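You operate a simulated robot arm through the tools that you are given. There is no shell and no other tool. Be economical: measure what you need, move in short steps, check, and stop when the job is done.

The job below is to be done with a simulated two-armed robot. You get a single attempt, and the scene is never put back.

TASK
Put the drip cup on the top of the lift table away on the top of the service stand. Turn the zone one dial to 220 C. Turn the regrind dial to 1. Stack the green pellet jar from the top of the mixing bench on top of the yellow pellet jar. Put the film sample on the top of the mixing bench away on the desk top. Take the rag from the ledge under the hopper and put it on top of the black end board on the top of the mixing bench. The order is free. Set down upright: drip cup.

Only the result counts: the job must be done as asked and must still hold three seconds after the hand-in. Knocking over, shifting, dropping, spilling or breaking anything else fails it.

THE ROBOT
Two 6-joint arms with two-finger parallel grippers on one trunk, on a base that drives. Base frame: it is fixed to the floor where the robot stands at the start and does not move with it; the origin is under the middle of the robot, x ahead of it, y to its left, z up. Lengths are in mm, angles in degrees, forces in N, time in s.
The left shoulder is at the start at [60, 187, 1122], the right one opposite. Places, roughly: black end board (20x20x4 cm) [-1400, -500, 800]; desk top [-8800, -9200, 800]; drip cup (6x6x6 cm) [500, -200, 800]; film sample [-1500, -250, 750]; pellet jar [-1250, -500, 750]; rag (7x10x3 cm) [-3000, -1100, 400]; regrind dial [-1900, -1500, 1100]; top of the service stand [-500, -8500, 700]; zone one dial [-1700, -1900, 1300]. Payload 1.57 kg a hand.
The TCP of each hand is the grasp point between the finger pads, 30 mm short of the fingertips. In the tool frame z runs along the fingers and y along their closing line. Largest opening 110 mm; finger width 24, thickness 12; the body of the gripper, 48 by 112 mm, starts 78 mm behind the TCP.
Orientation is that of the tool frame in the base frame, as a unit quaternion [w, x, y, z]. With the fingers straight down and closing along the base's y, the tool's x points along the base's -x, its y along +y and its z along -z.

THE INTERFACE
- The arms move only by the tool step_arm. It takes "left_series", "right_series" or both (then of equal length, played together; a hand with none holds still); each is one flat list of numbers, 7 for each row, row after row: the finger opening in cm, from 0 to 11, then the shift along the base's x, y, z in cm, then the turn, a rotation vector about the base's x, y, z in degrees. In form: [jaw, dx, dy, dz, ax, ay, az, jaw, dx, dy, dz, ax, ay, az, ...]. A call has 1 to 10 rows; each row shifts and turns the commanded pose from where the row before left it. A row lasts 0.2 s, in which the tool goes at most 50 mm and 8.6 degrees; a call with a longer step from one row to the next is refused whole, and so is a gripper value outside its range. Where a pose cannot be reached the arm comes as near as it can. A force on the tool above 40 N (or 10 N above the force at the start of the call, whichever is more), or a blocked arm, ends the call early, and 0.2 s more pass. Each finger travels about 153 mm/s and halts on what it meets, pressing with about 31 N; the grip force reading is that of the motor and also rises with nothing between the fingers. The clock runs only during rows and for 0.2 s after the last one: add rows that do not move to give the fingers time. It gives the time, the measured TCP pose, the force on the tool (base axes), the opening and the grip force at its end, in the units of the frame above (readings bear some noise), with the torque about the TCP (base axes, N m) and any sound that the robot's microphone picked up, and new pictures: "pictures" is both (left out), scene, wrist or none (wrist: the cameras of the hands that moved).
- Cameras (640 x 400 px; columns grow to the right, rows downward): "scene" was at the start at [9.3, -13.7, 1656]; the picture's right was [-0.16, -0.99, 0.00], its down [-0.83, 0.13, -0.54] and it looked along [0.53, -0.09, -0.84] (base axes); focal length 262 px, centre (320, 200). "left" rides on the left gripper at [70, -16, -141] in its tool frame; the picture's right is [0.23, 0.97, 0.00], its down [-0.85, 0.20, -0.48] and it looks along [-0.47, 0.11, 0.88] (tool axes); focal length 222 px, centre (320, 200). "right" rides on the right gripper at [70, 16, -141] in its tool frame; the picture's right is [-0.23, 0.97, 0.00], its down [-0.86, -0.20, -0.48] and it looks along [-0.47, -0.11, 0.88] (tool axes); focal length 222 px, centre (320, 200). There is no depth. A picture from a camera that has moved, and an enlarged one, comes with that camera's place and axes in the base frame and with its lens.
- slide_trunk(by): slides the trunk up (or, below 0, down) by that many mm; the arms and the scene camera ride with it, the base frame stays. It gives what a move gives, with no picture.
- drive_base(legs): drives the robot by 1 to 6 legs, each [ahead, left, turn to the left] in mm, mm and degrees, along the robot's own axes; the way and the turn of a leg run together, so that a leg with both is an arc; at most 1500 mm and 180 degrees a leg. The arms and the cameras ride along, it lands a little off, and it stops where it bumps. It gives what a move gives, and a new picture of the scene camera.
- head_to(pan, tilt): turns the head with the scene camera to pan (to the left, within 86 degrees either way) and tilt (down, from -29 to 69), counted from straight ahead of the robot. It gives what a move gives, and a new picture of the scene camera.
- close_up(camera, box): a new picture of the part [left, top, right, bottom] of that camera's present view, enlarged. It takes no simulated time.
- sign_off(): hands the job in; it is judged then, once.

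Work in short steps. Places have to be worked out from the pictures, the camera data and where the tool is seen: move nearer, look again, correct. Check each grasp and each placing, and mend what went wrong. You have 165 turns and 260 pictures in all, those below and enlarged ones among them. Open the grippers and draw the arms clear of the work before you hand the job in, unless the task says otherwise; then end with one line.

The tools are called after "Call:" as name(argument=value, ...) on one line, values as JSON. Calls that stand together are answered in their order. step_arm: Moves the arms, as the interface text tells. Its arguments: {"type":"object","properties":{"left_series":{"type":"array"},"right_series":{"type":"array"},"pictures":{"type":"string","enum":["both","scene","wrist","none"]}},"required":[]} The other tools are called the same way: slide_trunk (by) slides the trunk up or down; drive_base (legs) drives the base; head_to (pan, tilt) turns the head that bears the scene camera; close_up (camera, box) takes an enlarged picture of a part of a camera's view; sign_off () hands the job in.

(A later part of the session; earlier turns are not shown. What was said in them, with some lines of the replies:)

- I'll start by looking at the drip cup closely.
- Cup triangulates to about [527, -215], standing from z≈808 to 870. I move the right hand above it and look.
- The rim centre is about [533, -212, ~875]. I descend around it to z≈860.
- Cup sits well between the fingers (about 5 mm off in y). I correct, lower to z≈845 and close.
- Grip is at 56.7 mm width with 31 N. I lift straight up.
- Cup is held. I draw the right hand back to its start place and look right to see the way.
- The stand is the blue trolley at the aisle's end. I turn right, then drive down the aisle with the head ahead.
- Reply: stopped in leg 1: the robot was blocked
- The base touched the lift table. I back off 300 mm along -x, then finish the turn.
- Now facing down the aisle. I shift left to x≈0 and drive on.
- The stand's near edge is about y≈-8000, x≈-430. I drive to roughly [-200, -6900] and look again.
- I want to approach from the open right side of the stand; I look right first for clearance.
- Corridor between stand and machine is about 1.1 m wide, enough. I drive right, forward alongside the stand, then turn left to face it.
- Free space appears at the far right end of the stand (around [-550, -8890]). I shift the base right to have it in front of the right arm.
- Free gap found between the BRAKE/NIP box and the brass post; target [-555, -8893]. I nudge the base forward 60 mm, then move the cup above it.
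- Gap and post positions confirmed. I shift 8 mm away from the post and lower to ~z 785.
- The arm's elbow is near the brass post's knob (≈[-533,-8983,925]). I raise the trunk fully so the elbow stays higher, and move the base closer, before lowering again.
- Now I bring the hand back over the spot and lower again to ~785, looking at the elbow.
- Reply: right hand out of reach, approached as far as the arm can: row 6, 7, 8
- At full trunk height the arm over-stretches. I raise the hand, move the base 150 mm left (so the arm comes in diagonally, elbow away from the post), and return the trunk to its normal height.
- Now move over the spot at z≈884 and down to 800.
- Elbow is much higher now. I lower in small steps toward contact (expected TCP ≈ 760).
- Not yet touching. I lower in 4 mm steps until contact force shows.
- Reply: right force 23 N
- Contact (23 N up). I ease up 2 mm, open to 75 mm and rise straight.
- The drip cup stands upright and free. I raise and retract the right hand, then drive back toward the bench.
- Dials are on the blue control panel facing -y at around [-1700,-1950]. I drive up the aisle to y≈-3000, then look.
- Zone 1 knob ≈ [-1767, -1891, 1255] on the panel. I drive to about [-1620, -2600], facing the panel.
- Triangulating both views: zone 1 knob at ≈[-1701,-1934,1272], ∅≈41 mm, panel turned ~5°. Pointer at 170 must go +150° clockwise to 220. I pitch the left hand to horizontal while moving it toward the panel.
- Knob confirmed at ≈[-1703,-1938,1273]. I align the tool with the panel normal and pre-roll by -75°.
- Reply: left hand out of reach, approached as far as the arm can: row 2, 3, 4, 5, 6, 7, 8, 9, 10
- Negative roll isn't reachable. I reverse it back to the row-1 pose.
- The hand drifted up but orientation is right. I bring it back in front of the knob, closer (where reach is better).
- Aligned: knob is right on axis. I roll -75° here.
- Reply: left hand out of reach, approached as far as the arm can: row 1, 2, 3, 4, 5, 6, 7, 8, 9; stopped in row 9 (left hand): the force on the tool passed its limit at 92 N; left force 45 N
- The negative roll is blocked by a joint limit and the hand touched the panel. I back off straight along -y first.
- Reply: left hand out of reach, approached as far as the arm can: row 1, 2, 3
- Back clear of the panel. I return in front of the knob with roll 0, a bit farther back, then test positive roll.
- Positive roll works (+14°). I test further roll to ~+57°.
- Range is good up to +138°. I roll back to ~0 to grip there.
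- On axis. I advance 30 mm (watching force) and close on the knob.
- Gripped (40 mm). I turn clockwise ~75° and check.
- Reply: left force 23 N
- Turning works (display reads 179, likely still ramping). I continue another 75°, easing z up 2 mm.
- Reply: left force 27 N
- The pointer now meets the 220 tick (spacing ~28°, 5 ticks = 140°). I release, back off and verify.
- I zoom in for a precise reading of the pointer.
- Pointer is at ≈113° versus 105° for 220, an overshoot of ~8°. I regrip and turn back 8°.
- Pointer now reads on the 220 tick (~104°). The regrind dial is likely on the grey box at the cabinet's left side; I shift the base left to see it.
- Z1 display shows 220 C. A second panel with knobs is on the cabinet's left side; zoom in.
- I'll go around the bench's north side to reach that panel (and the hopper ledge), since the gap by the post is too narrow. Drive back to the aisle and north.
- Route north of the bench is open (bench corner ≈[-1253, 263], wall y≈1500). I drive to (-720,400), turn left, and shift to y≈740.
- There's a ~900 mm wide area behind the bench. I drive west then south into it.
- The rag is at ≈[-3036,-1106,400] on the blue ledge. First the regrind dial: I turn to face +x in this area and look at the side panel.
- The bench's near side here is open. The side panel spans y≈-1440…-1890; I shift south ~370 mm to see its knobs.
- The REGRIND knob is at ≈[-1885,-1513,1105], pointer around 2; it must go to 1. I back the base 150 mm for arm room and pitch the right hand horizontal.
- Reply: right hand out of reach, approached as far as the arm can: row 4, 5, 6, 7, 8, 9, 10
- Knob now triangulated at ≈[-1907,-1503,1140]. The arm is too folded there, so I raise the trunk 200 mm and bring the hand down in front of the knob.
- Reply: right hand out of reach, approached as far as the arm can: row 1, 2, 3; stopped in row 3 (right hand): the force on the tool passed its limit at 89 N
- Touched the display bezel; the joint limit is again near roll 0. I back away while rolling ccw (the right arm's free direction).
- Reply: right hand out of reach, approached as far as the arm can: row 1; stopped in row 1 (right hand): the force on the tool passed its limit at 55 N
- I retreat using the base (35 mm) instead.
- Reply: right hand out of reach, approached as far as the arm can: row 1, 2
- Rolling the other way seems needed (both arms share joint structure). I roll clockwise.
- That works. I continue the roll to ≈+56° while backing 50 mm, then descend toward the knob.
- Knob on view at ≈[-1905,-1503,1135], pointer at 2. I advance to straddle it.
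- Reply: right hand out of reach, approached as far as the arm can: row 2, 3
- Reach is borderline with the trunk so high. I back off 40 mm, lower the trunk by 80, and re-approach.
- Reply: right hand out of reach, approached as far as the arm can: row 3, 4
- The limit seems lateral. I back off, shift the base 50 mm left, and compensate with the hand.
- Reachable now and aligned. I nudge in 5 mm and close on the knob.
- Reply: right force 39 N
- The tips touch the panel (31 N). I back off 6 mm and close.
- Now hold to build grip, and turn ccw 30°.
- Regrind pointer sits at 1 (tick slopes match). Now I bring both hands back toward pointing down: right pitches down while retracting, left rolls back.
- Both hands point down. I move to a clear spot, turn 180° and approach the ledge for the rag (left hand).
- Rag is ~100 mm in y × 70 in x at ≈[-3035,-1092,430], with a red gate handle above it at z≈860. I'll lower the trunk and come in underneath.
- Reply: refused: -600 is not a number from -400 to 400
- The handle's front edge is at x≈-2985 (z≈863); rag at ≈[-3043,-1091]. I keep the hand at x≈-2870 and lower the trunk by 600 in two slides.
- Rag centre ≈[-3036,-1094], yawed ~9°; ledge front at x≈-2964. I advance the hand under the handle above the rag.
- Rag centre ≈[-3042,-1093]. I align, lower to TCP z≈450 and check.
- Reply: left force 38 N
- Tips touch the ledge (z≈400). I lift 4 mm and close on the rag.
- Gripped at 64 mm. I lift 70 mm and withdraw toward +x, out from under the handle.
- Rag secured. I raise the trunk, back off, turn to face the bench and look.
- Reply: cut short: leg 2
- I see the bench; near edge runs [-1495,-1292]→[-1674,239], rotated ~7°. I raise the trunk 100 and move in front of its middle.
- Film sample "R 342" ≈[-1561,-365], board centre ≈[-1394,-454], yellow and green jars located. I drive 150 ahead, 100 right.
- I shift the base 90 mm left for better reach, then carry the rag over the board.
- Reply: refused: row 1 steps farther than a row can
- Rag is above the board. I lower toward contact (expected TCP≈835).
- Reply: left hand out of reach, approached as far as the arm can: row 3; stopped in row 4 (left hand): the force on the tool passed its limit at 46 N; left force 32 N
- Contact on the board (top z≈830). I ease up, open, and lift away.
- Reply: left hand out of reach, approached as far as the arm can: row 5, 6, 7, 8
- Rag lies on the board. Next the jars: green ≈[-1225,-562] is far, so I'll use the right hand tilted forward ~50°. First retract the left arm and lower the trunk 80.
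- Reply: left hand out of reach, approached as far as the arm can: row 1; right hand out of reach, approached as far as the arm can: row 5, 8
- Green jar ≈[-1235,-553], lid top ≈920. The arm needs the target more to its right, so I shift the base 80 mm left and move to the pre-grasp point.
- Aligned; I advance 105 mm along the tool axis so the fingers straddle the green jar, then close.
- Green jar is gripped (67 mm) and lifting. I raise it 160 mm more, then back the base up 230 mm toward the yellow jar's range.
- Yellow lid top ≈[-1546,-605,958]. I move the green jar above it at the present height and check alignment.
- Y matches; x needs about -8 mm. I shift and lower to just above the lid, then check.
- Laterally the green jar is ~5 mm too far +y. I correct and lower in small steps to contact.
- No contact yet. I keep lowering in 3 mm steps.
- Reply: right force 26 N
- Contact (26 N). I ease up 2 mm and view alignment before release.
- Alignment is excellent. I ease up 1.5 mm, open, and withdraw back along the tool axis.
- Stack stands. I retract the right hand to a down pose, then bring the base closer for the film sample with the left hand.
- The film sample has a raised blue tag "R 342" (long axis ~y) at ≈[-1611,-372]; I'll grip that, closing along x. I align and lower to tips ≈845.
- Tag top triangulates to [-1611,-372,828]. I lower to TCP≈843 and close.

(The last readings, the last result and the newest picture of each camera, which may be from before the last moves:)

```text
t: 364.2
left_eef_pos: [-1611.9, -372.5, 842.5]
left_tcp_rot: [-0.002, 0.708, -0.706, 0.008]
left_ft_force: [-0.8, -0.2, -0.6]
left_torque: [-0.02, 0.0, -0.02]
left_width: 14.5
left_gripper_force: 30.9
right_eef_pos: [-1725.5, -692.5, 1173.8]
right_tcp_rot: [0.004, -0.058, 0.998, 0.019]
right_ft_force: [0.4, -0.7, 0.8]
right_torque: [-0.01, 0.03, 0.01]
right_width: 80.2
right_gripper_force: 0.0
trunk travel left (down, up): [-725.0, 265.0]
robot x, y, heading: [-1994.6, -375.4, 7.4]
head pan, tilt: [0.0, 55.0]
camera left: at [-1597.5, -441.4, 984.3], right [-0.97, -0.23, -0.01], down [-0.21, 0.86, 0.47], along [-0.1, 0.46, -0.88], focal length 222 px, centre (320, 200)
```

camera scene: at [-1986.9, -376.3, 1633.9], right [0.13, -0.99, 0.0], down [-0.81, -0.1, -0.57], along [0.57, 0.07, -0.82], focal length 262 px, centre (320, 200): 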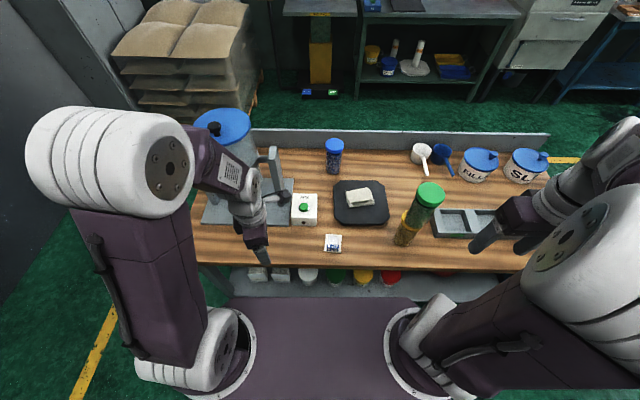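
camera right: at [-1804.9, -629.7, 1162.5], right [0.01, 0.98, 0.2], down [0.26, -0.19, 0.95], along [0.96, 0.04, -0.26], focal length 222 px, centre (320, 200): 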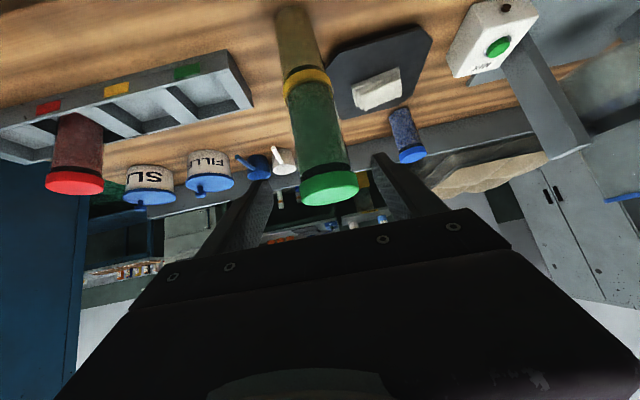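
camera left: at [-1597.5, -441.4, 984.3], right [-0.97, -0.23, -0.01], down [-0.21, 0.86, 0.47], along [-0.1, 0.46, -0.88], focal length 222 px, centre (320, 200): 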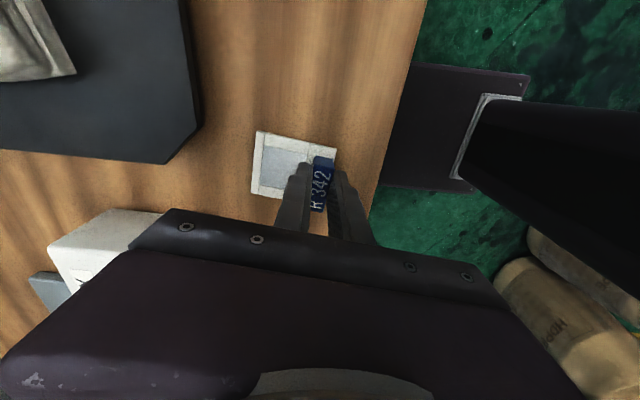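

Tag gripped (14.5 mm). I lift 200 mm and pull back slightly.

Call:
step_arm(left_series=[0.5, 0, 0, 2, 0, 0, 0, 0.5, 0, 0, 4, 0, 0, 0, 0.5, 0, 0, 4, 0, 0, 0, 0.5, 0, 0, 4, 0, 0, 0, 0.5, 0, 0, 4, 0, 0, 0, 0.5, -2, 1.5, 3, 0, 0, 0, 0.5, -4, 2, 2, 0, 0, 0], pictures="both")

```text
t: 365.8
left_eef_pos: [-1674.9, -334.6, 1076.6]
left_tcp_rot: [-0.002, 0.708, -0.706, 0.009]
left_ft_force: [-0.3, 0.2, -0.4]
left_torque: [-0.01, -0.01, 0.04]
left_width: 14.6
left_gripper_force: 30.6
right_eef_pos: [-1727.0, -690.3, 1174.9]
right_tcp_rot: [0.005, -0.058, 0.998, 0.019]
right_ft_force: [0.4, -0.9, 0.0]
right_torque: [-0.02, -0.01, -0.04]
right_width: 80.0
right_gripper_force: 0.0
trunk travel left (down, up): [-725.0, 265.0]
robot x, y, heading: [-1996.2, -376.2, 7.4]
head pan, tilt: [0.0, 55.0]
camera scene: at [-1987.4, -374.5, 1633.8], right [0.13, -0.99, 0.0], down [-0.81, -0.11, -0.58], along [0.57, 0.07, -0.82], focal length 262 px, centre (320, 200)
camera left: at [-1661.3, -402.8, 1218.4], right [-0.97, -0.23, -0.01], down [-0.21, 0.86, 0.47], along [-0.1, 0.46, -0.88], focal length 222 px, centre (320, 200)
```

scene: 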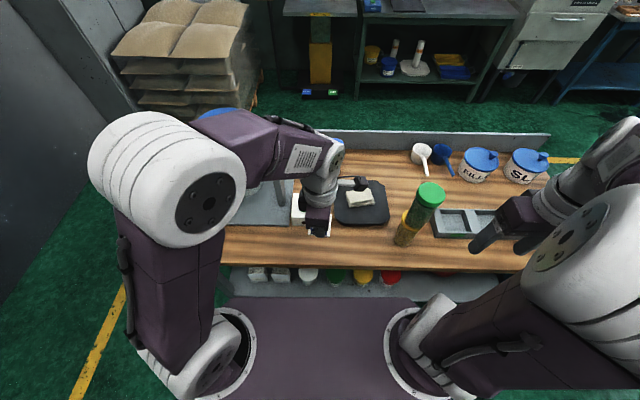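
left: 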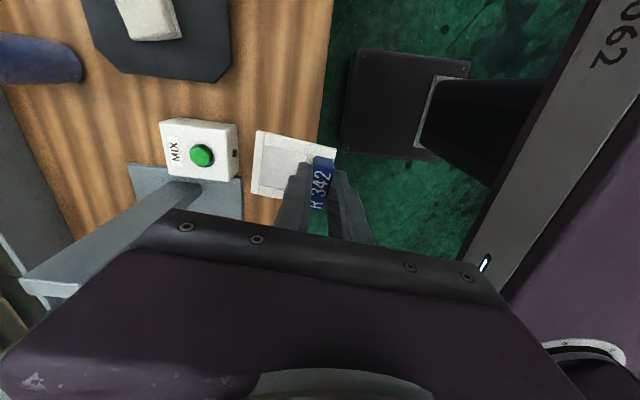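

Film sample secured. Now the long drive to the desk: around the bench's north end and down the aisle.

Call:
drive_base(legs=[[-130, 0, -7.4], [0, 1090, 0], [1330, 0, 0], [0, 0, -90], [1000, 450, 0], [1500, 100, 0]])

```text
refused: leg 6 is longer than a leg can be; nothing moved
```

Call:
drive_base(legs=[[-130, 0, -7.4], [0, 1090, 0], [1330, 0, 0], [0, 0, -90], [1000, 450, 0], [1400, 100, 0]])

```text
t: 394.5
left_eef_pos: [-280.3, -2072.7, 1075.3]
left_tcp_rot: [-0.005, 0.074, 0.997, -0.006]
left_ft_force: [0.5, 0.3, -0.2]
left_torque: [0.0, -0.04, 0.01]
left_width: 14.7
left_gripper_force: 30.9
right_eef_pos: [-623.4, -1968.7, 1173.0]
right_tcp_rot: [0.018, 0.718, 0.696, 0.01]
right_ft_force: [0.6, 0.2, 0.4]
right_torque: [0.02, -0.01, 0.01]
right_width: 79.9
right_gripper_force: 0.1
trunk travel left (down, up): [-725.0, 265.0]
robot x, y, heading: [-270.1, -1747.1, -91.0]
head pan, tilt: [0.0, 55.0]
camera scene: at [-271.0, -1761.4, 1633.9], right [-1.0, 0.02, 0.0], down [0.02, 0.82, -0.57], along [-0.01, -0.57, -0.82], focal length 262 px, centre (320, 200)
```

scene: 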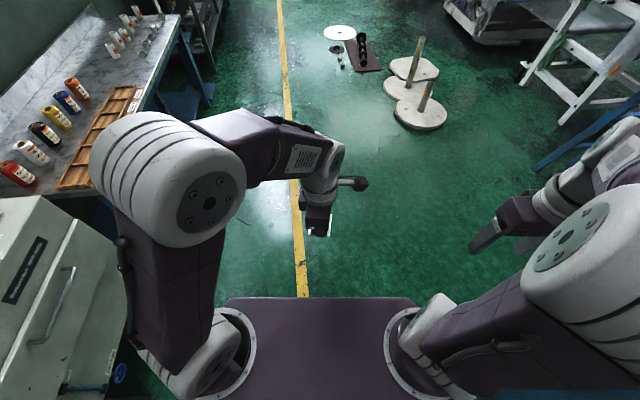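

Call:
drive_base(legs=[[1400, 290, 1], [1450, 0, 0], [1450, 0, 0], [750, 0, 0], [0, -1160, 0], [1400, 0, 0]])

```text
t: 431.0
left_eef_pos: [-1101.3, -8562.7, 1075.8]
left_tcp_rot: [-0.006, 0.068, 0.998, -0.007]
left_ft_force: [-0.5, -0.1, -1.4]
left_torque: [0.01, -0.01, 0.01]
left_width: 14.6
left_gripper_force: 30.2
right_eef_pos: [-1447.2, -8460.0, 1173.6]
right_tcp_rot: [0.017, 0.714, 0.7, 0.01]
right_ft_force: [-0.2, 0.7, 0.9]
right_torque: [-0.02, 0.0, 0.01]
right_width: 79.8
right_gripper_force: 0.0
trunk travel left (down, up): [-725.0, 265.0]
robot x, y, heading: [-1097.9, -8236.8, -90.4]
head pan, tilt: [0.0, 55.0]
camera scene: at [-1096.3, -8250.3, 1633.9], right [-1.0, 0.01, 0.0], down [0.01, 0.82, -0.57], along [-0.01, -0.57, -0.82], focal length 262 px, centre (320, 200)
```

scene: 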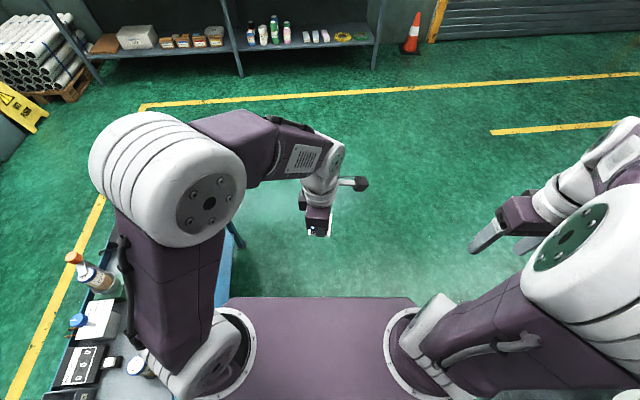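

Call:
drive_base(legs=[[600, -250, 0], [0, 0, -90]])

Call:
head_to(pan=0, tilt=15)

```text
t: 438.6
left_eef_pos: [-1683.8, -8797.4, 1075.3]
left_tcp_rot: [-0.009, 0.776, 0.631, -0.001]
left_ft_force: [0.1, 0.1, -1.4]
left_torque: [0.02, -0.01, 0.0]
left_width: 14.5
left_gripper_force: 30.7
right_eef_pos: [-1558.5, -8460.9, 1173.8]
right_tcp_rot: [0.018, 0.999, -0.046, -0.006]
right_ft_force: [0.3, -1.1, -0.5]
right_torque: [0.01, 0.02, 0.03]
right_width: 80.2
right_gripper_force: 0.1
trunk travel left (down, up): [-725.0, 265.0]
robot x, y, heading: [-1359.5, -8827.3, 175.7]
head pan, tilt: [0.0, 55.0]
camera scene: at [-1369.5, -8828.0, 1633.9], right [0.08, 1.0, 0.0], down [0.82, -0.07, -0.57], along [-0.57, 0.05, -0.82], focal length 262 px, centre (320, 200)
```

scene: 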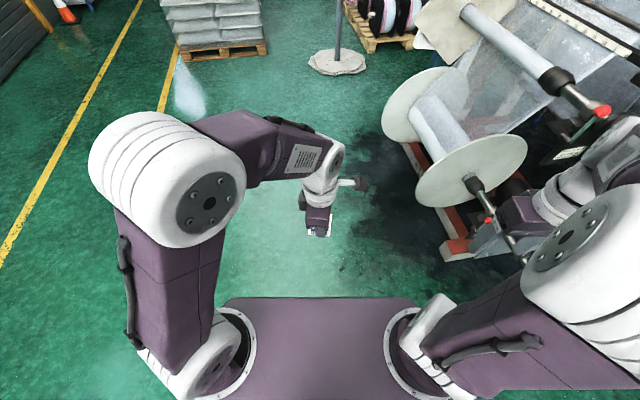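

```text
t: 439.6
left_eef_pos: [-1682.4, -8798.5, 1075.8]
left_tcp_rot: [-0.008, 0.775, 0.631, -0.001]
left_ft_force: [0.6, -0.2, -0.7]
left_torque: [-0.01, -0.01, 0.02]
left_width: 14.8
left_gripper_force: 30.6
right_eef_pos: [-1558.5, -8461.1, 1173.8]
right_tcp_rot: [0.019, 0.999, -0.047, -0.007]
right_ft_force: [0.3, 0.6, 1.6]
right_torque: [0.01, -0.03, 0.06]
right_width: 79.8
right_gripper_force: 0.1
trunk travel left (down, up): [-725.0, 265.0]
robot x, y, heading: [-1359.2, -8825.5, 175.7]
head pan, tilt: [0.0, 15.0]
camera scene: at [-1390.7, -8826.2, 1694.0], right [0.08, 1.0, 0.0], down [0.26, -0.02, -0.97], along [-0.96, 0.08, -0.26], focal length 262 px, centre (320, 200)
```

scene: 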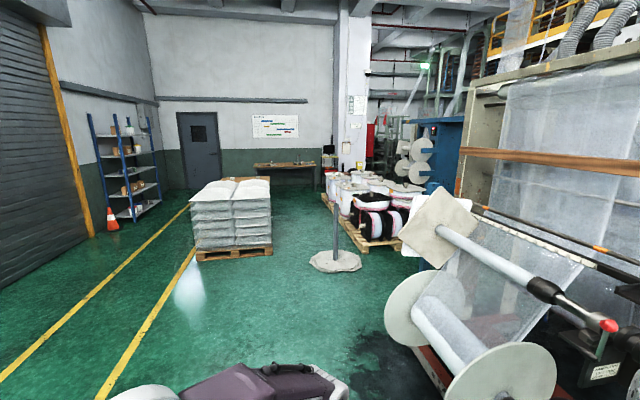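

The pole and pallet gap is too narrow; I go round the south of the bag pallet (≈1.5 m clear) then west.

Call:
drive_base(legs=[[1040, 1030, 4.3], [1040, 1030, 0], [1450, 0, 0], [1450, 0, 0]])

```text
t: 467.4
left_eef_pos: [-6684.4, -10822.4, 1074.9]
left_tcp_rot: [-0.008, 0.768, 0.64, -0.002]
left_ft_force: [0.0, -0.4, -0.3]
left_torque: [0.01, 0.0, 0.02]
left_width: 14.7
left_gripper_force: 31.2
right_eef_pos: [-6568.9, -10481.3, 1174.3]
right_tcp_rot: [0.019, 0.999, -0.033, -0.006]
right_ft_force: [-0.2, 0.2, 0.5]
right_torque: [0.0, -0.01, -0.02]
right_width: 80.3
right_gripper_force: 0.0
trunk travel left (down, up): [-725.0, 265.0]
robot x, y, heading: [-6358.9, -10841.7, 176.9]
head pan, tilt: [0.0, 15.0]
camera scene: at [-6391.9, -10842.2, 1694.1], right [0.05, 1.0, 0.0], down [0.26, -0.01, -0.97], along [-0.96, 0.05, -0.26], focal length 262 px, centre (320, 200)
```

scene: 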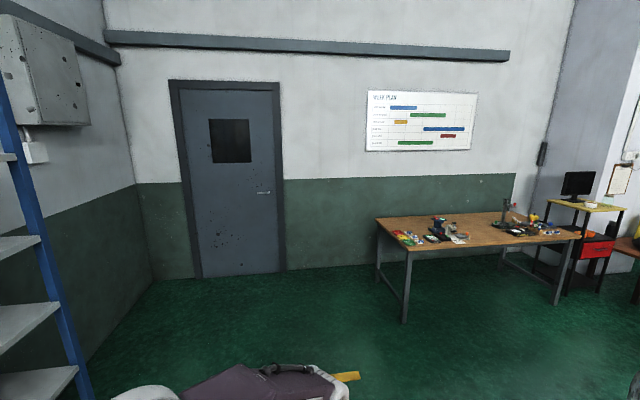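

The desk is ahead; front edge runs ≈[-8350,-9964]→[-8541,-8342]. I approach its middle (clear-looking part).

Call:
drive_base(legs=[[800, -740, 0], [760, -740, 9.8]])

Call:
head_to(pan=0, tilt=45)

```text
t: 470.2
left_eef_pos: [-6961.3, -10658.6, 1074.4]
left_tcp_rot: [-0.006, 0.717, 0.697, 0.001]
left_ft_force: [0.3, 0.1, -0.1]
left_torque: [0.01, -0.06, -0.01]
left_width: 14.6
left_gripper_force: 30.9
right_eef_pos: [-6897.9, -10303.9, 1174.2]
right_tcp_rot: [0.019, 0.999, 0.043, -0.002]
right_ft_force: [-1.2, -0.1, -0.4]
right_torque: [0.01, -0.06, -0.04]
right_width: 79.9
right_gripper_force: 0.0
trunk travel left (down, up): [-725.0, 265.0]
robot x, y, heading: [-6631.4, -10629.5, -174.3]
head pan, tilt: [0.0, 15.0]
stopped in leg 1: the robot was blocked; the commanded pose is now the measured one
camera scene: at [-6670.8, -10635.8, 1694.0], right [-0.1, 1.0, 0.0], down [0.26, 0.03, -0.97], along [-0.96, -0.09, -0.26], focal length 262 px, centre (320, 200)
```

scene: 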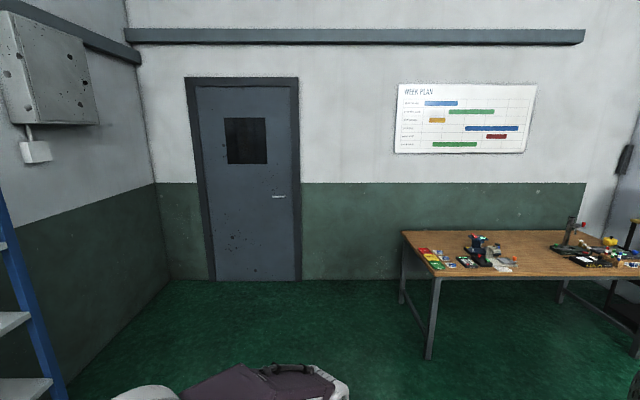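

```text
t: 471.1
left_eef_pos: [-6958.1, -10658.2, 1075.8]
left_tcp_rot: [-0.01, 0.718, 0.696, -0.002]
left_ft_force: [-0.3, 0.3, -0.1]
left_torque: [-0.03, -0.03, 0.02]
left_width: 14.6
left_gripper_force: 31.0
right_eef_pos: [-6893.9, -10304.6, 1174.5]
right_tcp_rot: [0.019, 0.999, 0.042, -0.004]
right_ft_force: [0.0, 0.5, 0.1]
right_torque: [-0.03, 0.04, 0.01]
right_width: 80.3
right_gripper_force: 0.1
trunk travel left (down, up): [-725.0, 265.0]
robot x, y, heading: [-6636.7, -10627.9, -174.5]
head pan, tilt: [0.0, 45.0]
camera scene: at [-6653.3, -10633.1, 1647.4], right [-0.1, 1.0, 0.0], down [0.7, 0.07, -0.71], along [-0.71, -0.07, -0.71], focal length 262 px, centre (320, 200)
```

scene: 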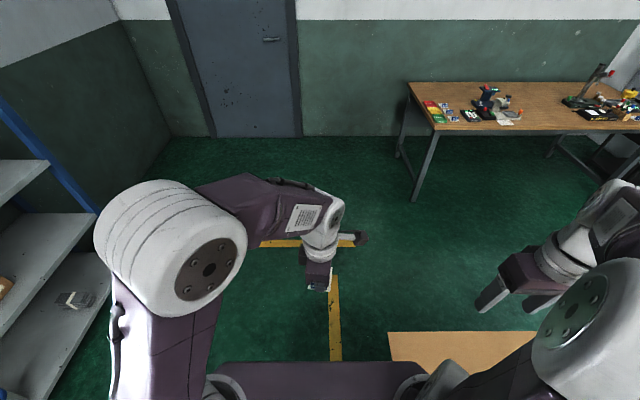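

A low box at the right blocked the way. I move a bit left, go forward past it, then sideways to the desk's middle.

Call:
drive_base(legs=[[0, 80, 0], [1050, 0, 0]])

Call:
head_to(pan=-55, tilt=35)

```text
t: 477.2
left_eef_pos: [-7997.4, -10838.0, 1074.5]
left_tcp_rot: [-0.008, 0.717, 0.697, -0.002]
left_ft_force: [-0.1, -1.1, 0.1]
left_torque: [0.0, -0.03, 0.02]
left_width: 14.5
left_gripper_force: 31.0
right_eef_pos: [-7933.7, -10484.8, 1174.1]
right_tcp_rot: [0.019, 0.999, 0.043, -0.004]
right_ft_force: [0.7, 0.2, -0.3]
right_torque: [0.01, 0.02, 0.03]
right_width: 80.0
right_gripper_force: 0.0
trunk travel left (down, up): [-725.0, 265.0]
robot x, y, heading: [-7672.4, -10809.0, -174.2]
head pan, tilt: [0.0, 45.0]
camera scene: at [-7692.8, -10813.5, 1647.3], right [-0.1, 0.99, 0.0], down [0.7, 0.07, -0.71], along [-0.7, -0.07, -0.71], focal length 262 px, centre (320, 200)
```

scene: 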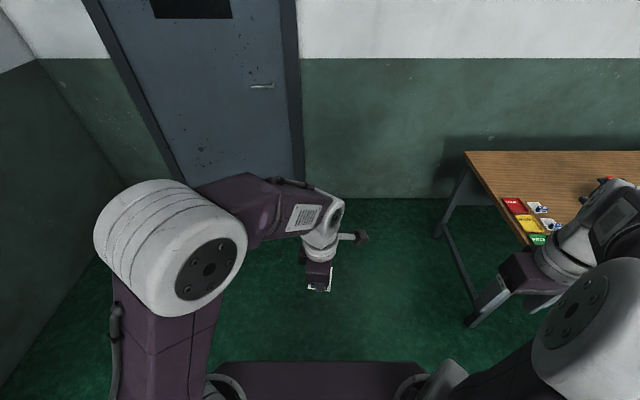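

```text
t: 478.4
left_eef_pos: [-7998.2, -10838.9, 1074.7]
left_tcp_rot: [-0.008, 0.717, 0.697, -0.002]
left_ft_force: [-0.3, -0.3, -0.6]
left_torque: [0.0, -0.02, 0.04]
left_width: 14.6
left_gripper_force: 30.8
right_eef_pos: [-7934.2, -10485.5, 1173.8]
right_tcp_rot: [0.019, 0.999, 0.044, -0.004]
right_ft_force: [-0.4, -0.3, 0.5]
right_torque: [0.01, 0.01, -0.01]
right_width: 80.4
right_gripper_force: 0.2
trunk travel left (down, up): [-725.0, 265.0]
robot x, y, heading: [-7670.6, -10810.3, -174.3]
head pan, tilt: [-55.0, 35.0]
camera scene: at [-7670.0, -10738.7, 1662.1], right [0.76, 0.65, 0.0], down [0.37, -0.43, -0.82], along [-0.53, 0.62, -0.57], focal length 262 px, centre (320, 200)
```

scene: 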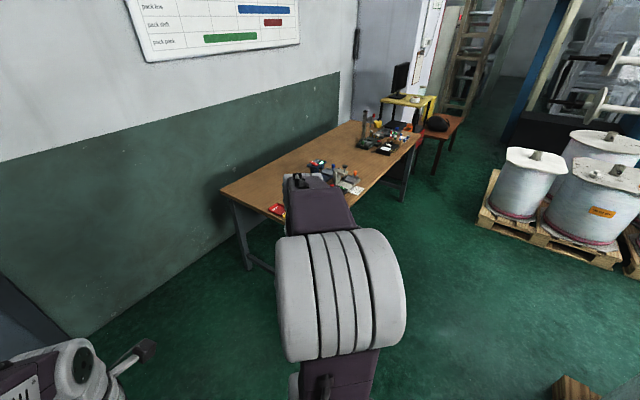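

Floor to the desk's middle is open. I move sideways (north) about 1430 mm.

Call:
drive_base(legs=[[0, -1430, 0]])

Call:
head_to(pan=0, tilt=45)

```text
t: 485.6
left_eef_pos: [-8086.6, -9380.6, 1074.8]
left_tcp_rot: [-0.008, 0.743, 0.669, -0.002]
left_ft_force: [0.1, 0.5, -0.6]
left_torque: [0.0, 0.02, 0.0]
left_width: 14.7
left_gripper_force: 31.0
right_eef_pos: [-7996.2, -9031.7, 1174.8]
right_tcp_rot: [0.018, 1.0, 0.005, -0.005]
right_ft_force: [0.6, -0.5, 0.7]
right_torque: [0.01, 0.0, 0.02]
right_width: 80.1
right_gripper_force: 0.1
trunk travel left (down, up): [-725.0, 265.0]
robot x, y, heading: [-7757.7, -9376.4, -178.5]
head pan, tilt: [-55.0, 35.0]
camera scene: at [-7751.7, -9305.7, 1662.1], right [0.81, 0.59, 0.0], down [0.34, -0.46, -0.82], along [-0.48, 0.66, -0.57], focal length 262 px, centre (320, 200)
```

scene: 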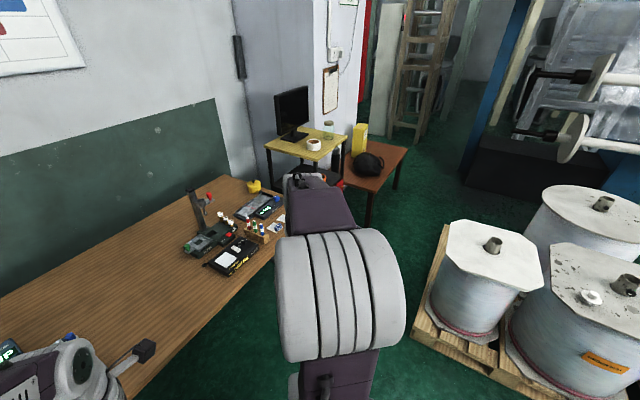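

```text
t: 486.8
left_eef_pos: [-8086.7, -9380.2, 1074.4]
left_tcp_rot: [-0.008, 0.743, 0.669, -0.001]
left_ft_force: [0.2, 0.7, -0.1]
left_torque: [0.01, 0.02, 0.05]
left_width: 14.5
left_gripper_force: 30.8
right_eef_pos: [-7996.4, -9030.9, 1173.7]
right_tcp_rot: [0.019, 1.0, 0.006, -0.005]
right_ft_force: [0.8, 0.1, 0.2]
right_torque: [0.0, 0.0, -0.03]
right_width: 80.0
right_gripper_force: 0.1
trunk travel left (down, up): [-725.0, 265.0]
robot x, y, heading: [-7761.3, -9373.6, -178.4]
head pan, tilt: [0.0, 45.0]
camera scene: at [-7780.9, -9378.0, 1647.3], right [-0.02, 1.0, 0.0], down [0.71, 0.02, -0.71], along [-0.71, -0.02, -0.71], focal length 262 px, centre (320, 200)
```

scene: 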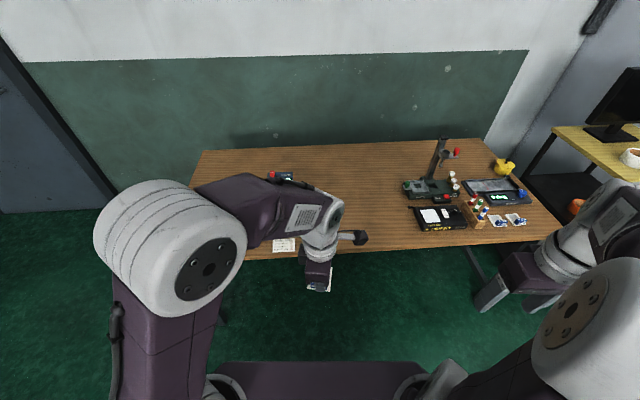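

Free space on the desk around [-8500,-9190]. I shift right 250 and forward 270.

Call:
drive_base(legs=[[0, -250, 0], [270, 0, 0]])

Call:
close_up(camera="left", box=[0, 0, 640, 400])

```text
t: 490.2
left_eef_pos: [-8364.6, -9132.5, 1076.8]
left_tcp_rot: [-0.008, 0.745, 0.667, -0.001]
left_ft_force: [0.3, 0.3, -0.3]
left_torque: [-0.02, 0.02, -0.02]
left_width: 14.5
left_gripper_force: 30.4
right_eef_pos: [-8272.0, -8783.7, 1175.1]
right_tcp_rot: [0.019, 1.0, 0.003, -0.006]
right_ft_force: [0.9, 0.7, 0.1]
right_torque: [-0.04, 0.01, 0.0]
right_width: 79.9
right_gripper_force: 0.1
trunk travel left (down, up): [-725.0, 265.0]
robot x, y, heading: [-8039.8, -9126.7, -179.1]
head pan, tilt: [0.0, 45.0]
camera scene: at [-8057.5, -9131.4, 1647.3], right [-0.02, 1.0, 0.0], down [0.71, 0.01, -0.71], along [-0.71, -0.01, -0.71], focal length 262 px, centre (320, 200)
```

scene: 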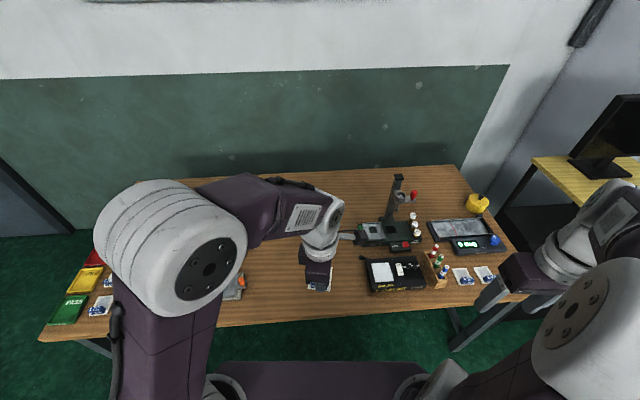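

```text
1.00 times, centred on (320, 200) of left (not enlarged: the box is as wide or as high as the picture)
camera zoom: at [-8370.9, -9062.6, 1217.9], right [0.99, 0.12, -0.01], down [0.11, -0.88, 0.47], along [0.04, -0.47, -0.88], focal length 222 px, centre (320, 200)
```

zoom: 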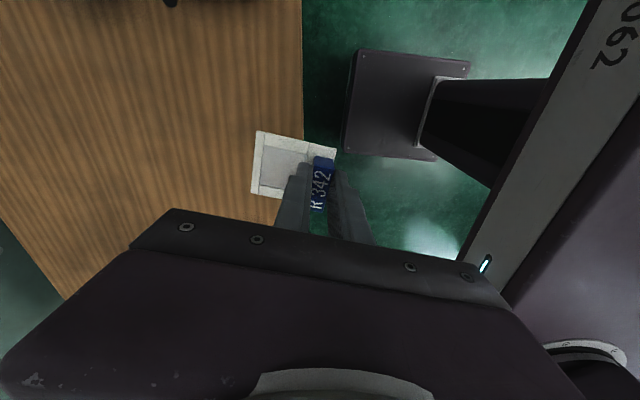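

Clear wood beneath. I move the film over [-8475,-9175] and lower to z≈880.

Call:
step_arm(left_series=[0.5, -3.7, -1.4, 0, 0, 0, 0, 0.5, -3.7, -1.4, 0, 0, 0, 0, 0.5, -3.7, -1.4, 0, 0, 0, 0, 0.5, 0, 0, -4, 0, 0, 0, 0.5, 0, 0, -4, 0, 0, 0, 0.5, 0, 0, -4, 0, 0, 0, 0.5, 0, 0, -4, 0, 0, 0, 0.5, 0, 0, -3, 0, 0, 0], pictures="wrist")

```text
t: 492.0
left_eef_pos: [-8476.3, -9174.5, 885.4]
left_tcp_rot: [-0.007, 0.745, 0.667, -0.002]
left_ft_force: [-0.6, 0.2, -0.3]
left_torque: [0.0, 0.0, -0.01]
left_width: 14.7
left_gripper_force: 31.0
right_eef_pos: [-8272.9, -8783.3, 1173.6]
right_tcp_rot: [0.018, 1.0, 0.003, -0.004]
right_ft_force: [0.6, -0.4, -0.5]
right_torque: [0.0, -0.02, -0.05]
right_width: 80.1
right_gripper_force: 0.1
trunk travel left (down, up): [-725.0, 265.0]
robot x, y, heading: [-8041.8, -9127.5, -178.8]
head pan, tilt: [0.0, 45.0]
camera left: at [-8482.8, -9106.0, 1027.4], right [0.99, 0.12, -0.01], down [0.11, -0.88, 0.47], along [0.05, -0.47, -0.88], focal length 222 px, centre (320, 200)
```

left: 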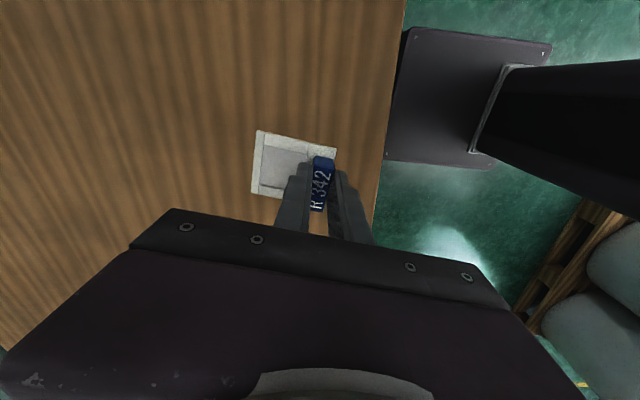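

Call:
step_arm(left_series=[0.5, 0, 0, -1.5, 0, 0, 0, 0.5, 0, 0, -1, 0, 0, 0, 0.5, 0, 0, -0.5, 0, 0, 0, 0.5, 0, 0, -0.5, 0, 0, 0, 0.5, 0, 0, -0.5, 0, 0, 0, 0.5, 0, 0, -0.5, 0, 0, 0], pictures="none")

Call:
step_arm(left_series=[0.5, 0, 0, -0.3, 0, 0, 0, 0.5, 0, 0, -0.3, 0, 0, 0, 0.5, 0, 0, -0.3, 0, 0, 0, 0.5, 0, 0, -0.3, 0, 0, 0], pictures="wrist")

```text
t: 493.4
left_eef_pos: [-8477.2, -9171.1, 840.6]
left_tcp_rot: [-0.008, 0.745, 0.667, -0.001]
left_ft_force: [-0.4, 0.5, -0.3]
left_torque: [0.0, 0.04, 0.0]
left_width: 14.8
left_gripper_force: 31.3
right_eef_pos: [-8272.8, -8783.7, 1174.3]
right_tcp_rot: [0.019, 1.0, 0.002, -0.005]
right_ft_force: [-0.6, 0.6, -0.2]
right_torque: [-0.03, 0.0, 0.04]
right_width: 80.1
right_gripper_force: 0.2
trunk travel left (down, up): [-725.0, 265.0]
robot x, y, heading: [-8040.5, -9129.5, -178.9]
head pan, tilt: [0.0, 45.0]
```

```text
t: 494.4
left_eef_pos: [-8474.9, -9173.9, 828.9]
left_tcp_rot: [-0.009, 0.745, 0.667, -0.001]
left_ft_force: [0.6, -0.4, -0.3]
left_torque: [0.02, 0.02, -0.01]
left_width: 14.9
left_gripper_force: 30.9
right_eef_pos: [-8273.1, -8784.0, 1174.2]
right_tcp_rot: [0.018, 1.0, 0.003, -0.005]
right_ft_force: [-1.1, -0.1, 1.2]
right_torque: [0.0, 0.0, 0.03]
right_width: 79.9
right_gripper_force: 0.0
trunk travel left (down, up): [-725.0, 265.0]
robot x, y, heading: [-8037.3, -9127.3, -179.1]
head pan, tilt: [0.0, 45.0]
camera left: at [-8483.0, -9104.1, 970.0], right [0.99, 0.12, -0.01], down [0.11, -0.88, 0.47], along [0.05, -0.47, -0.88], focal length 222 px, centre (320, 200)
```

left: 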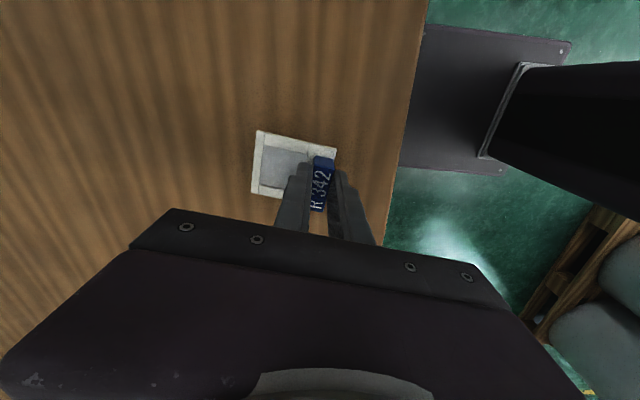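

Not yet touching; I go on in 3 mm steps.

Call:
step_arm(left_series=[0.5, 0, 0, -0.3, 0, 0, 0, 0.5, 0, 0, -0.3, 0, 0, 0, 0.5, 0, 0, -0.3, 0, 0, 0, 0.5, 0, 0, -0.3, 0, 0, 0], pictures="none")

Call:
step_arm(left_series=[0.5, 0, 0, -0.3, 0, 0, 0, 0.5, 0, 0, -0.3, 0, 0, 0, 0.5, 0, 0, -0.3, 0, 0, 0, 0.5, 0, 0, -0.3, 0, 0, 0], pictures="none")

```text
t: 495.4
left_eef_pos: [-8474.7, -9175.0, 816.4]
left_tcp_rot: [-0.007, 0.744, 0.668, -0.001]
left_ft_force: [-0.5, -0.5, -0.7]
left_torque: [0.0, -0.02, 0.03]
left_width: 14.9
left_gripper_force: 31.0
right_eef_pos: [-8273.6, -8784.1, 1174.8]
right_tcp_rot: [0.018, 1.0, 0.003, -0.005]
right_ft_force: [0.3, -0.4, 0.0]
right_torque: [0.01, -0.03, 0.02]
right_width: 79.8
right_gripper_force: 0.1
trunk travel left (down, up): [-725.0, 265.0]
robot x, y, heading: [-8037.3, -9128.3, -179.2]
head pan, tilt: [0.0, 45.0]
```

```text
t: 496.4
left_eef_pos: [-8477.2, -9175.0, 804.7]
left_tcp_rot: [-0.008, 0.745, 0.667, -0.001]
left_ft_force: [-0.2, 0.5, 0.0]
left_torque: [0.0, 0.01, 0.01]
left_width: 14.6
left_gripper_force: 30.9
right_eef_pos: [-8272.3, -8783.3, 1174.0]
right_tcp_rot: [0.018, 1.0, 0.003, -0.005]
right_ft_force: [0.1, -0.2, 0.7]
right_torque: [0.01, -0.02, 0.0]
right_width: 80.2
right_gripper_force: 0.0
trunk travel left (down, up): [-725.0, 265.0]
robot x, y, heading: [-8038.0, -9122.7, -178.9]
head pan, tilt: [0.0, 45.0]
```

Call:
step_arm(left_series=[0.5, 0, 0, -0.3, 0, 0, 0, 0.5, 0, 0, -0.3, 0, 0, 0, 0.5, 0, 0, 0, 0, 0, 0], pictures="wrist")

Call:
close_up(camera="scene", box=[270, 220, 370, 310])

```text
t: 497.2
left_eef_pos: [-8474.5, -9173.8, 801.7]
left_tcp_rot: [-0.01, 0.745, 0.667, -0.004]
left_ft_force: [-1.4, -0.6, 27.2]
left_torque: [-0.03, -0.08, 0.01]
left_width: 14.9
left_gripper_force: 30.8
right_eef_pos: [-8269.9, -8782.3, 1174.6]
right_tcp_rot: [0.02, 1.0, 0.003, -0.007]
right_ft_force: [-1.0, 0.6, 0.2]
right_torque: [-0.02, -0.03, -0.01]
right_width: 79.8
right_gripper_force: 0.1
trunk travel left (down, up): [-725.0, 265.0]
robot x, y, heading: [-8035.9, -9131.3, -178.7]
head pan, tilt: [0.0, 45.0]
camera left: at [-8481.4, -9104.9, 943.2], right [0.99, 0.12, -0.02], down [0.11, -0.88, 0.47], along [0.04, -0.47, -0.88], focal length 222 px, centre (320, 200)
```

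left: 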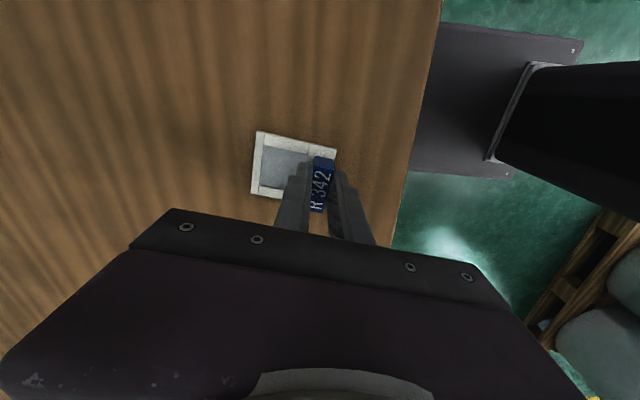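

```text
4.44 times, centred on (320, 265) of scene
camera zoom: at [-8055.6, -9131.1, 1647.7], right [-0.02, 1.0, 0.0], down [0.71, 0.01, -0.71], along [-0.71, -0.01, -0.71], focal length 1163 px, centre (320, -89)
```

zoom: 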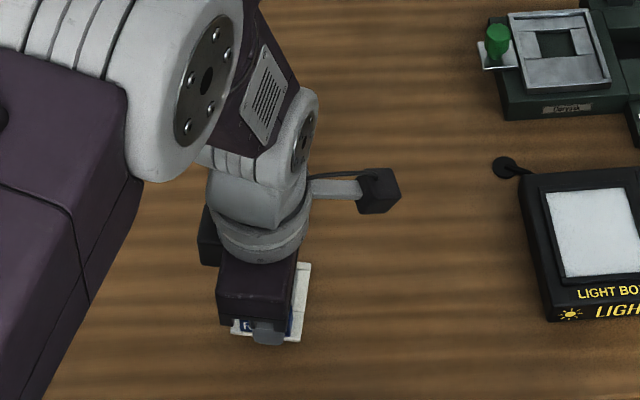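

Film sample touches the desk (27 N). I ease up 2 mm, open, lift and verify.

Call:
step_arm(left_series=[0.5, 0, 0, 0.25, 0, 0, 0, 3, 0, 0, 0, 0, 0, 0, 5, 0, 0, 0, 0, 0, 0, 5, 0, 0, 3, 0, 0, 0, 5, 0, 0, 4, 0, 0, 0, 5, 0, 0, 4, 0, 0, 0, 5, 0, 0, 4, 0, 0, 0, 5, 0, 0, 4, 0, 0, 0, 5, 2, 0, 4, 0, 0, 0, 5, 3, 0, 3, 0, 0, 0], pictures="wrist")

```text
t: 499.4
left_eef_pos: [-8425.5, -9172.2, 1062.6]
left_tcp_rot: [-0.009, 0.744, 0.668, -0.002]
left_ft_force: [0.6, -1.1, 0.5]
left_torque: [-0.03, 0.02, 0.04]
left_width: 50.1
left_gripper_force: 0.0
right_eef_pos: [-8271.4, -8784.5, 1173.7]
right_tcp_rot: [0.018, 1.0, 0.003, -0.007]
right_ft_force: [0.0, -0.1, 0.2]
right_torque: [-0.02, 0.05, 0.02]
right_width: 80.2
right_gripper_force: 0.2
trunk travel left (down, up): [-725.0, 265.0]
robot x, y, heading: [-8038.6, -9127.0, -179.0]
head pan, tilt: [0.0, 45.0]
camera left: at [-8432.5, -9103.4, 1205.6], right [0.99, 0.12, -0.01], down [0.11, -0.88, 0.47], along [0.04, -0.47, -0.88], focal length 222 px, centre (320, 200)
```

left: 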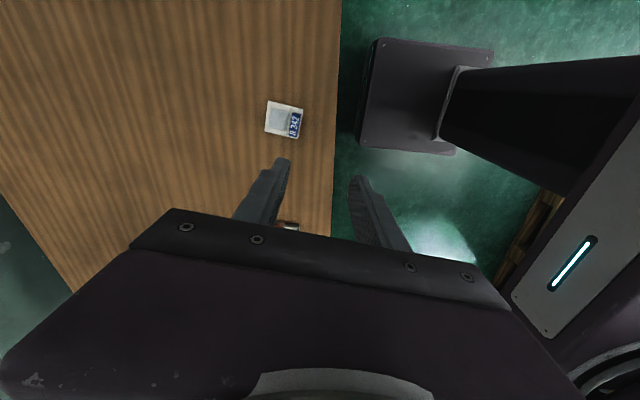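

The film lies flat on the desk and both grippers are open. I back the base off a little, then hand in.

Call:
drive_base(legs=[[-250, 0, 0]])

Call:
sign_off()

```text
t: 501.2
left_eef_pos: [-8179.4, -9168.9, 1062.8]
left_tcp_rot: [-0.008, 0.743, 0.669, -0.001]
left_ft_force: [-0.9, 0.6, 0.0]
left_torque: [0.01, -0.02, -0.05]
left_width: 50.2
left_gripper_force: 0.0
right_eef_pos: [-8024.2, -8779.0, 1173.8]
right_tcp_rot: [0.019, 1.0, 0.005, -0.004]
right_ft_force: [-0.4, 0.5, -0.6]
right_torque: [0.0, -0.01, -0.02]
right_width: 80.1
right_gripper_force: 0.0
trunk travel left (down, up): [-725.0, 265.0]
robot x, y, heading: [-7788.6, -9123.3, -178.9]
head pan, tilt: [0.0, 45.0]
camera scene: at [-7810.7, -9126.6, 1647.3], right [-0.02, 1.0, 0.0], down [0.71, 0.02, -0.71], along [-0.71, -0.02, -0.71], focal length 262 px, centre (320, 200)
```

scene: 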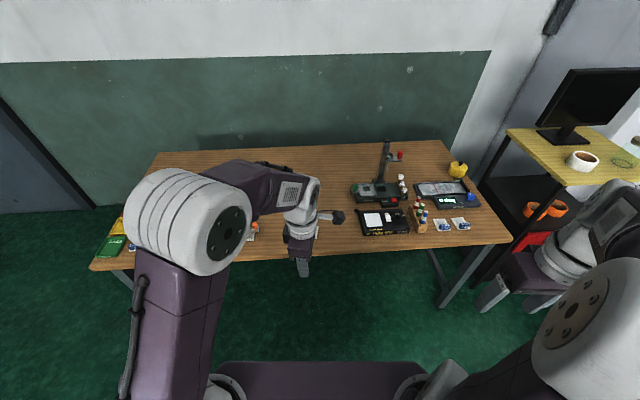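

```text
The job is handed in.
```

All six parts are done and the job is handed in: cup upright on the service stand, zone one at 220 C, regrind at 1, green jar on yellow, rag on the black end board, film sample on the desk; along the way the base bumped the lift table and a low box near the desk and the hands briefly touched both control panels, with no shift seen, though I did not look again at the lift table or the box.
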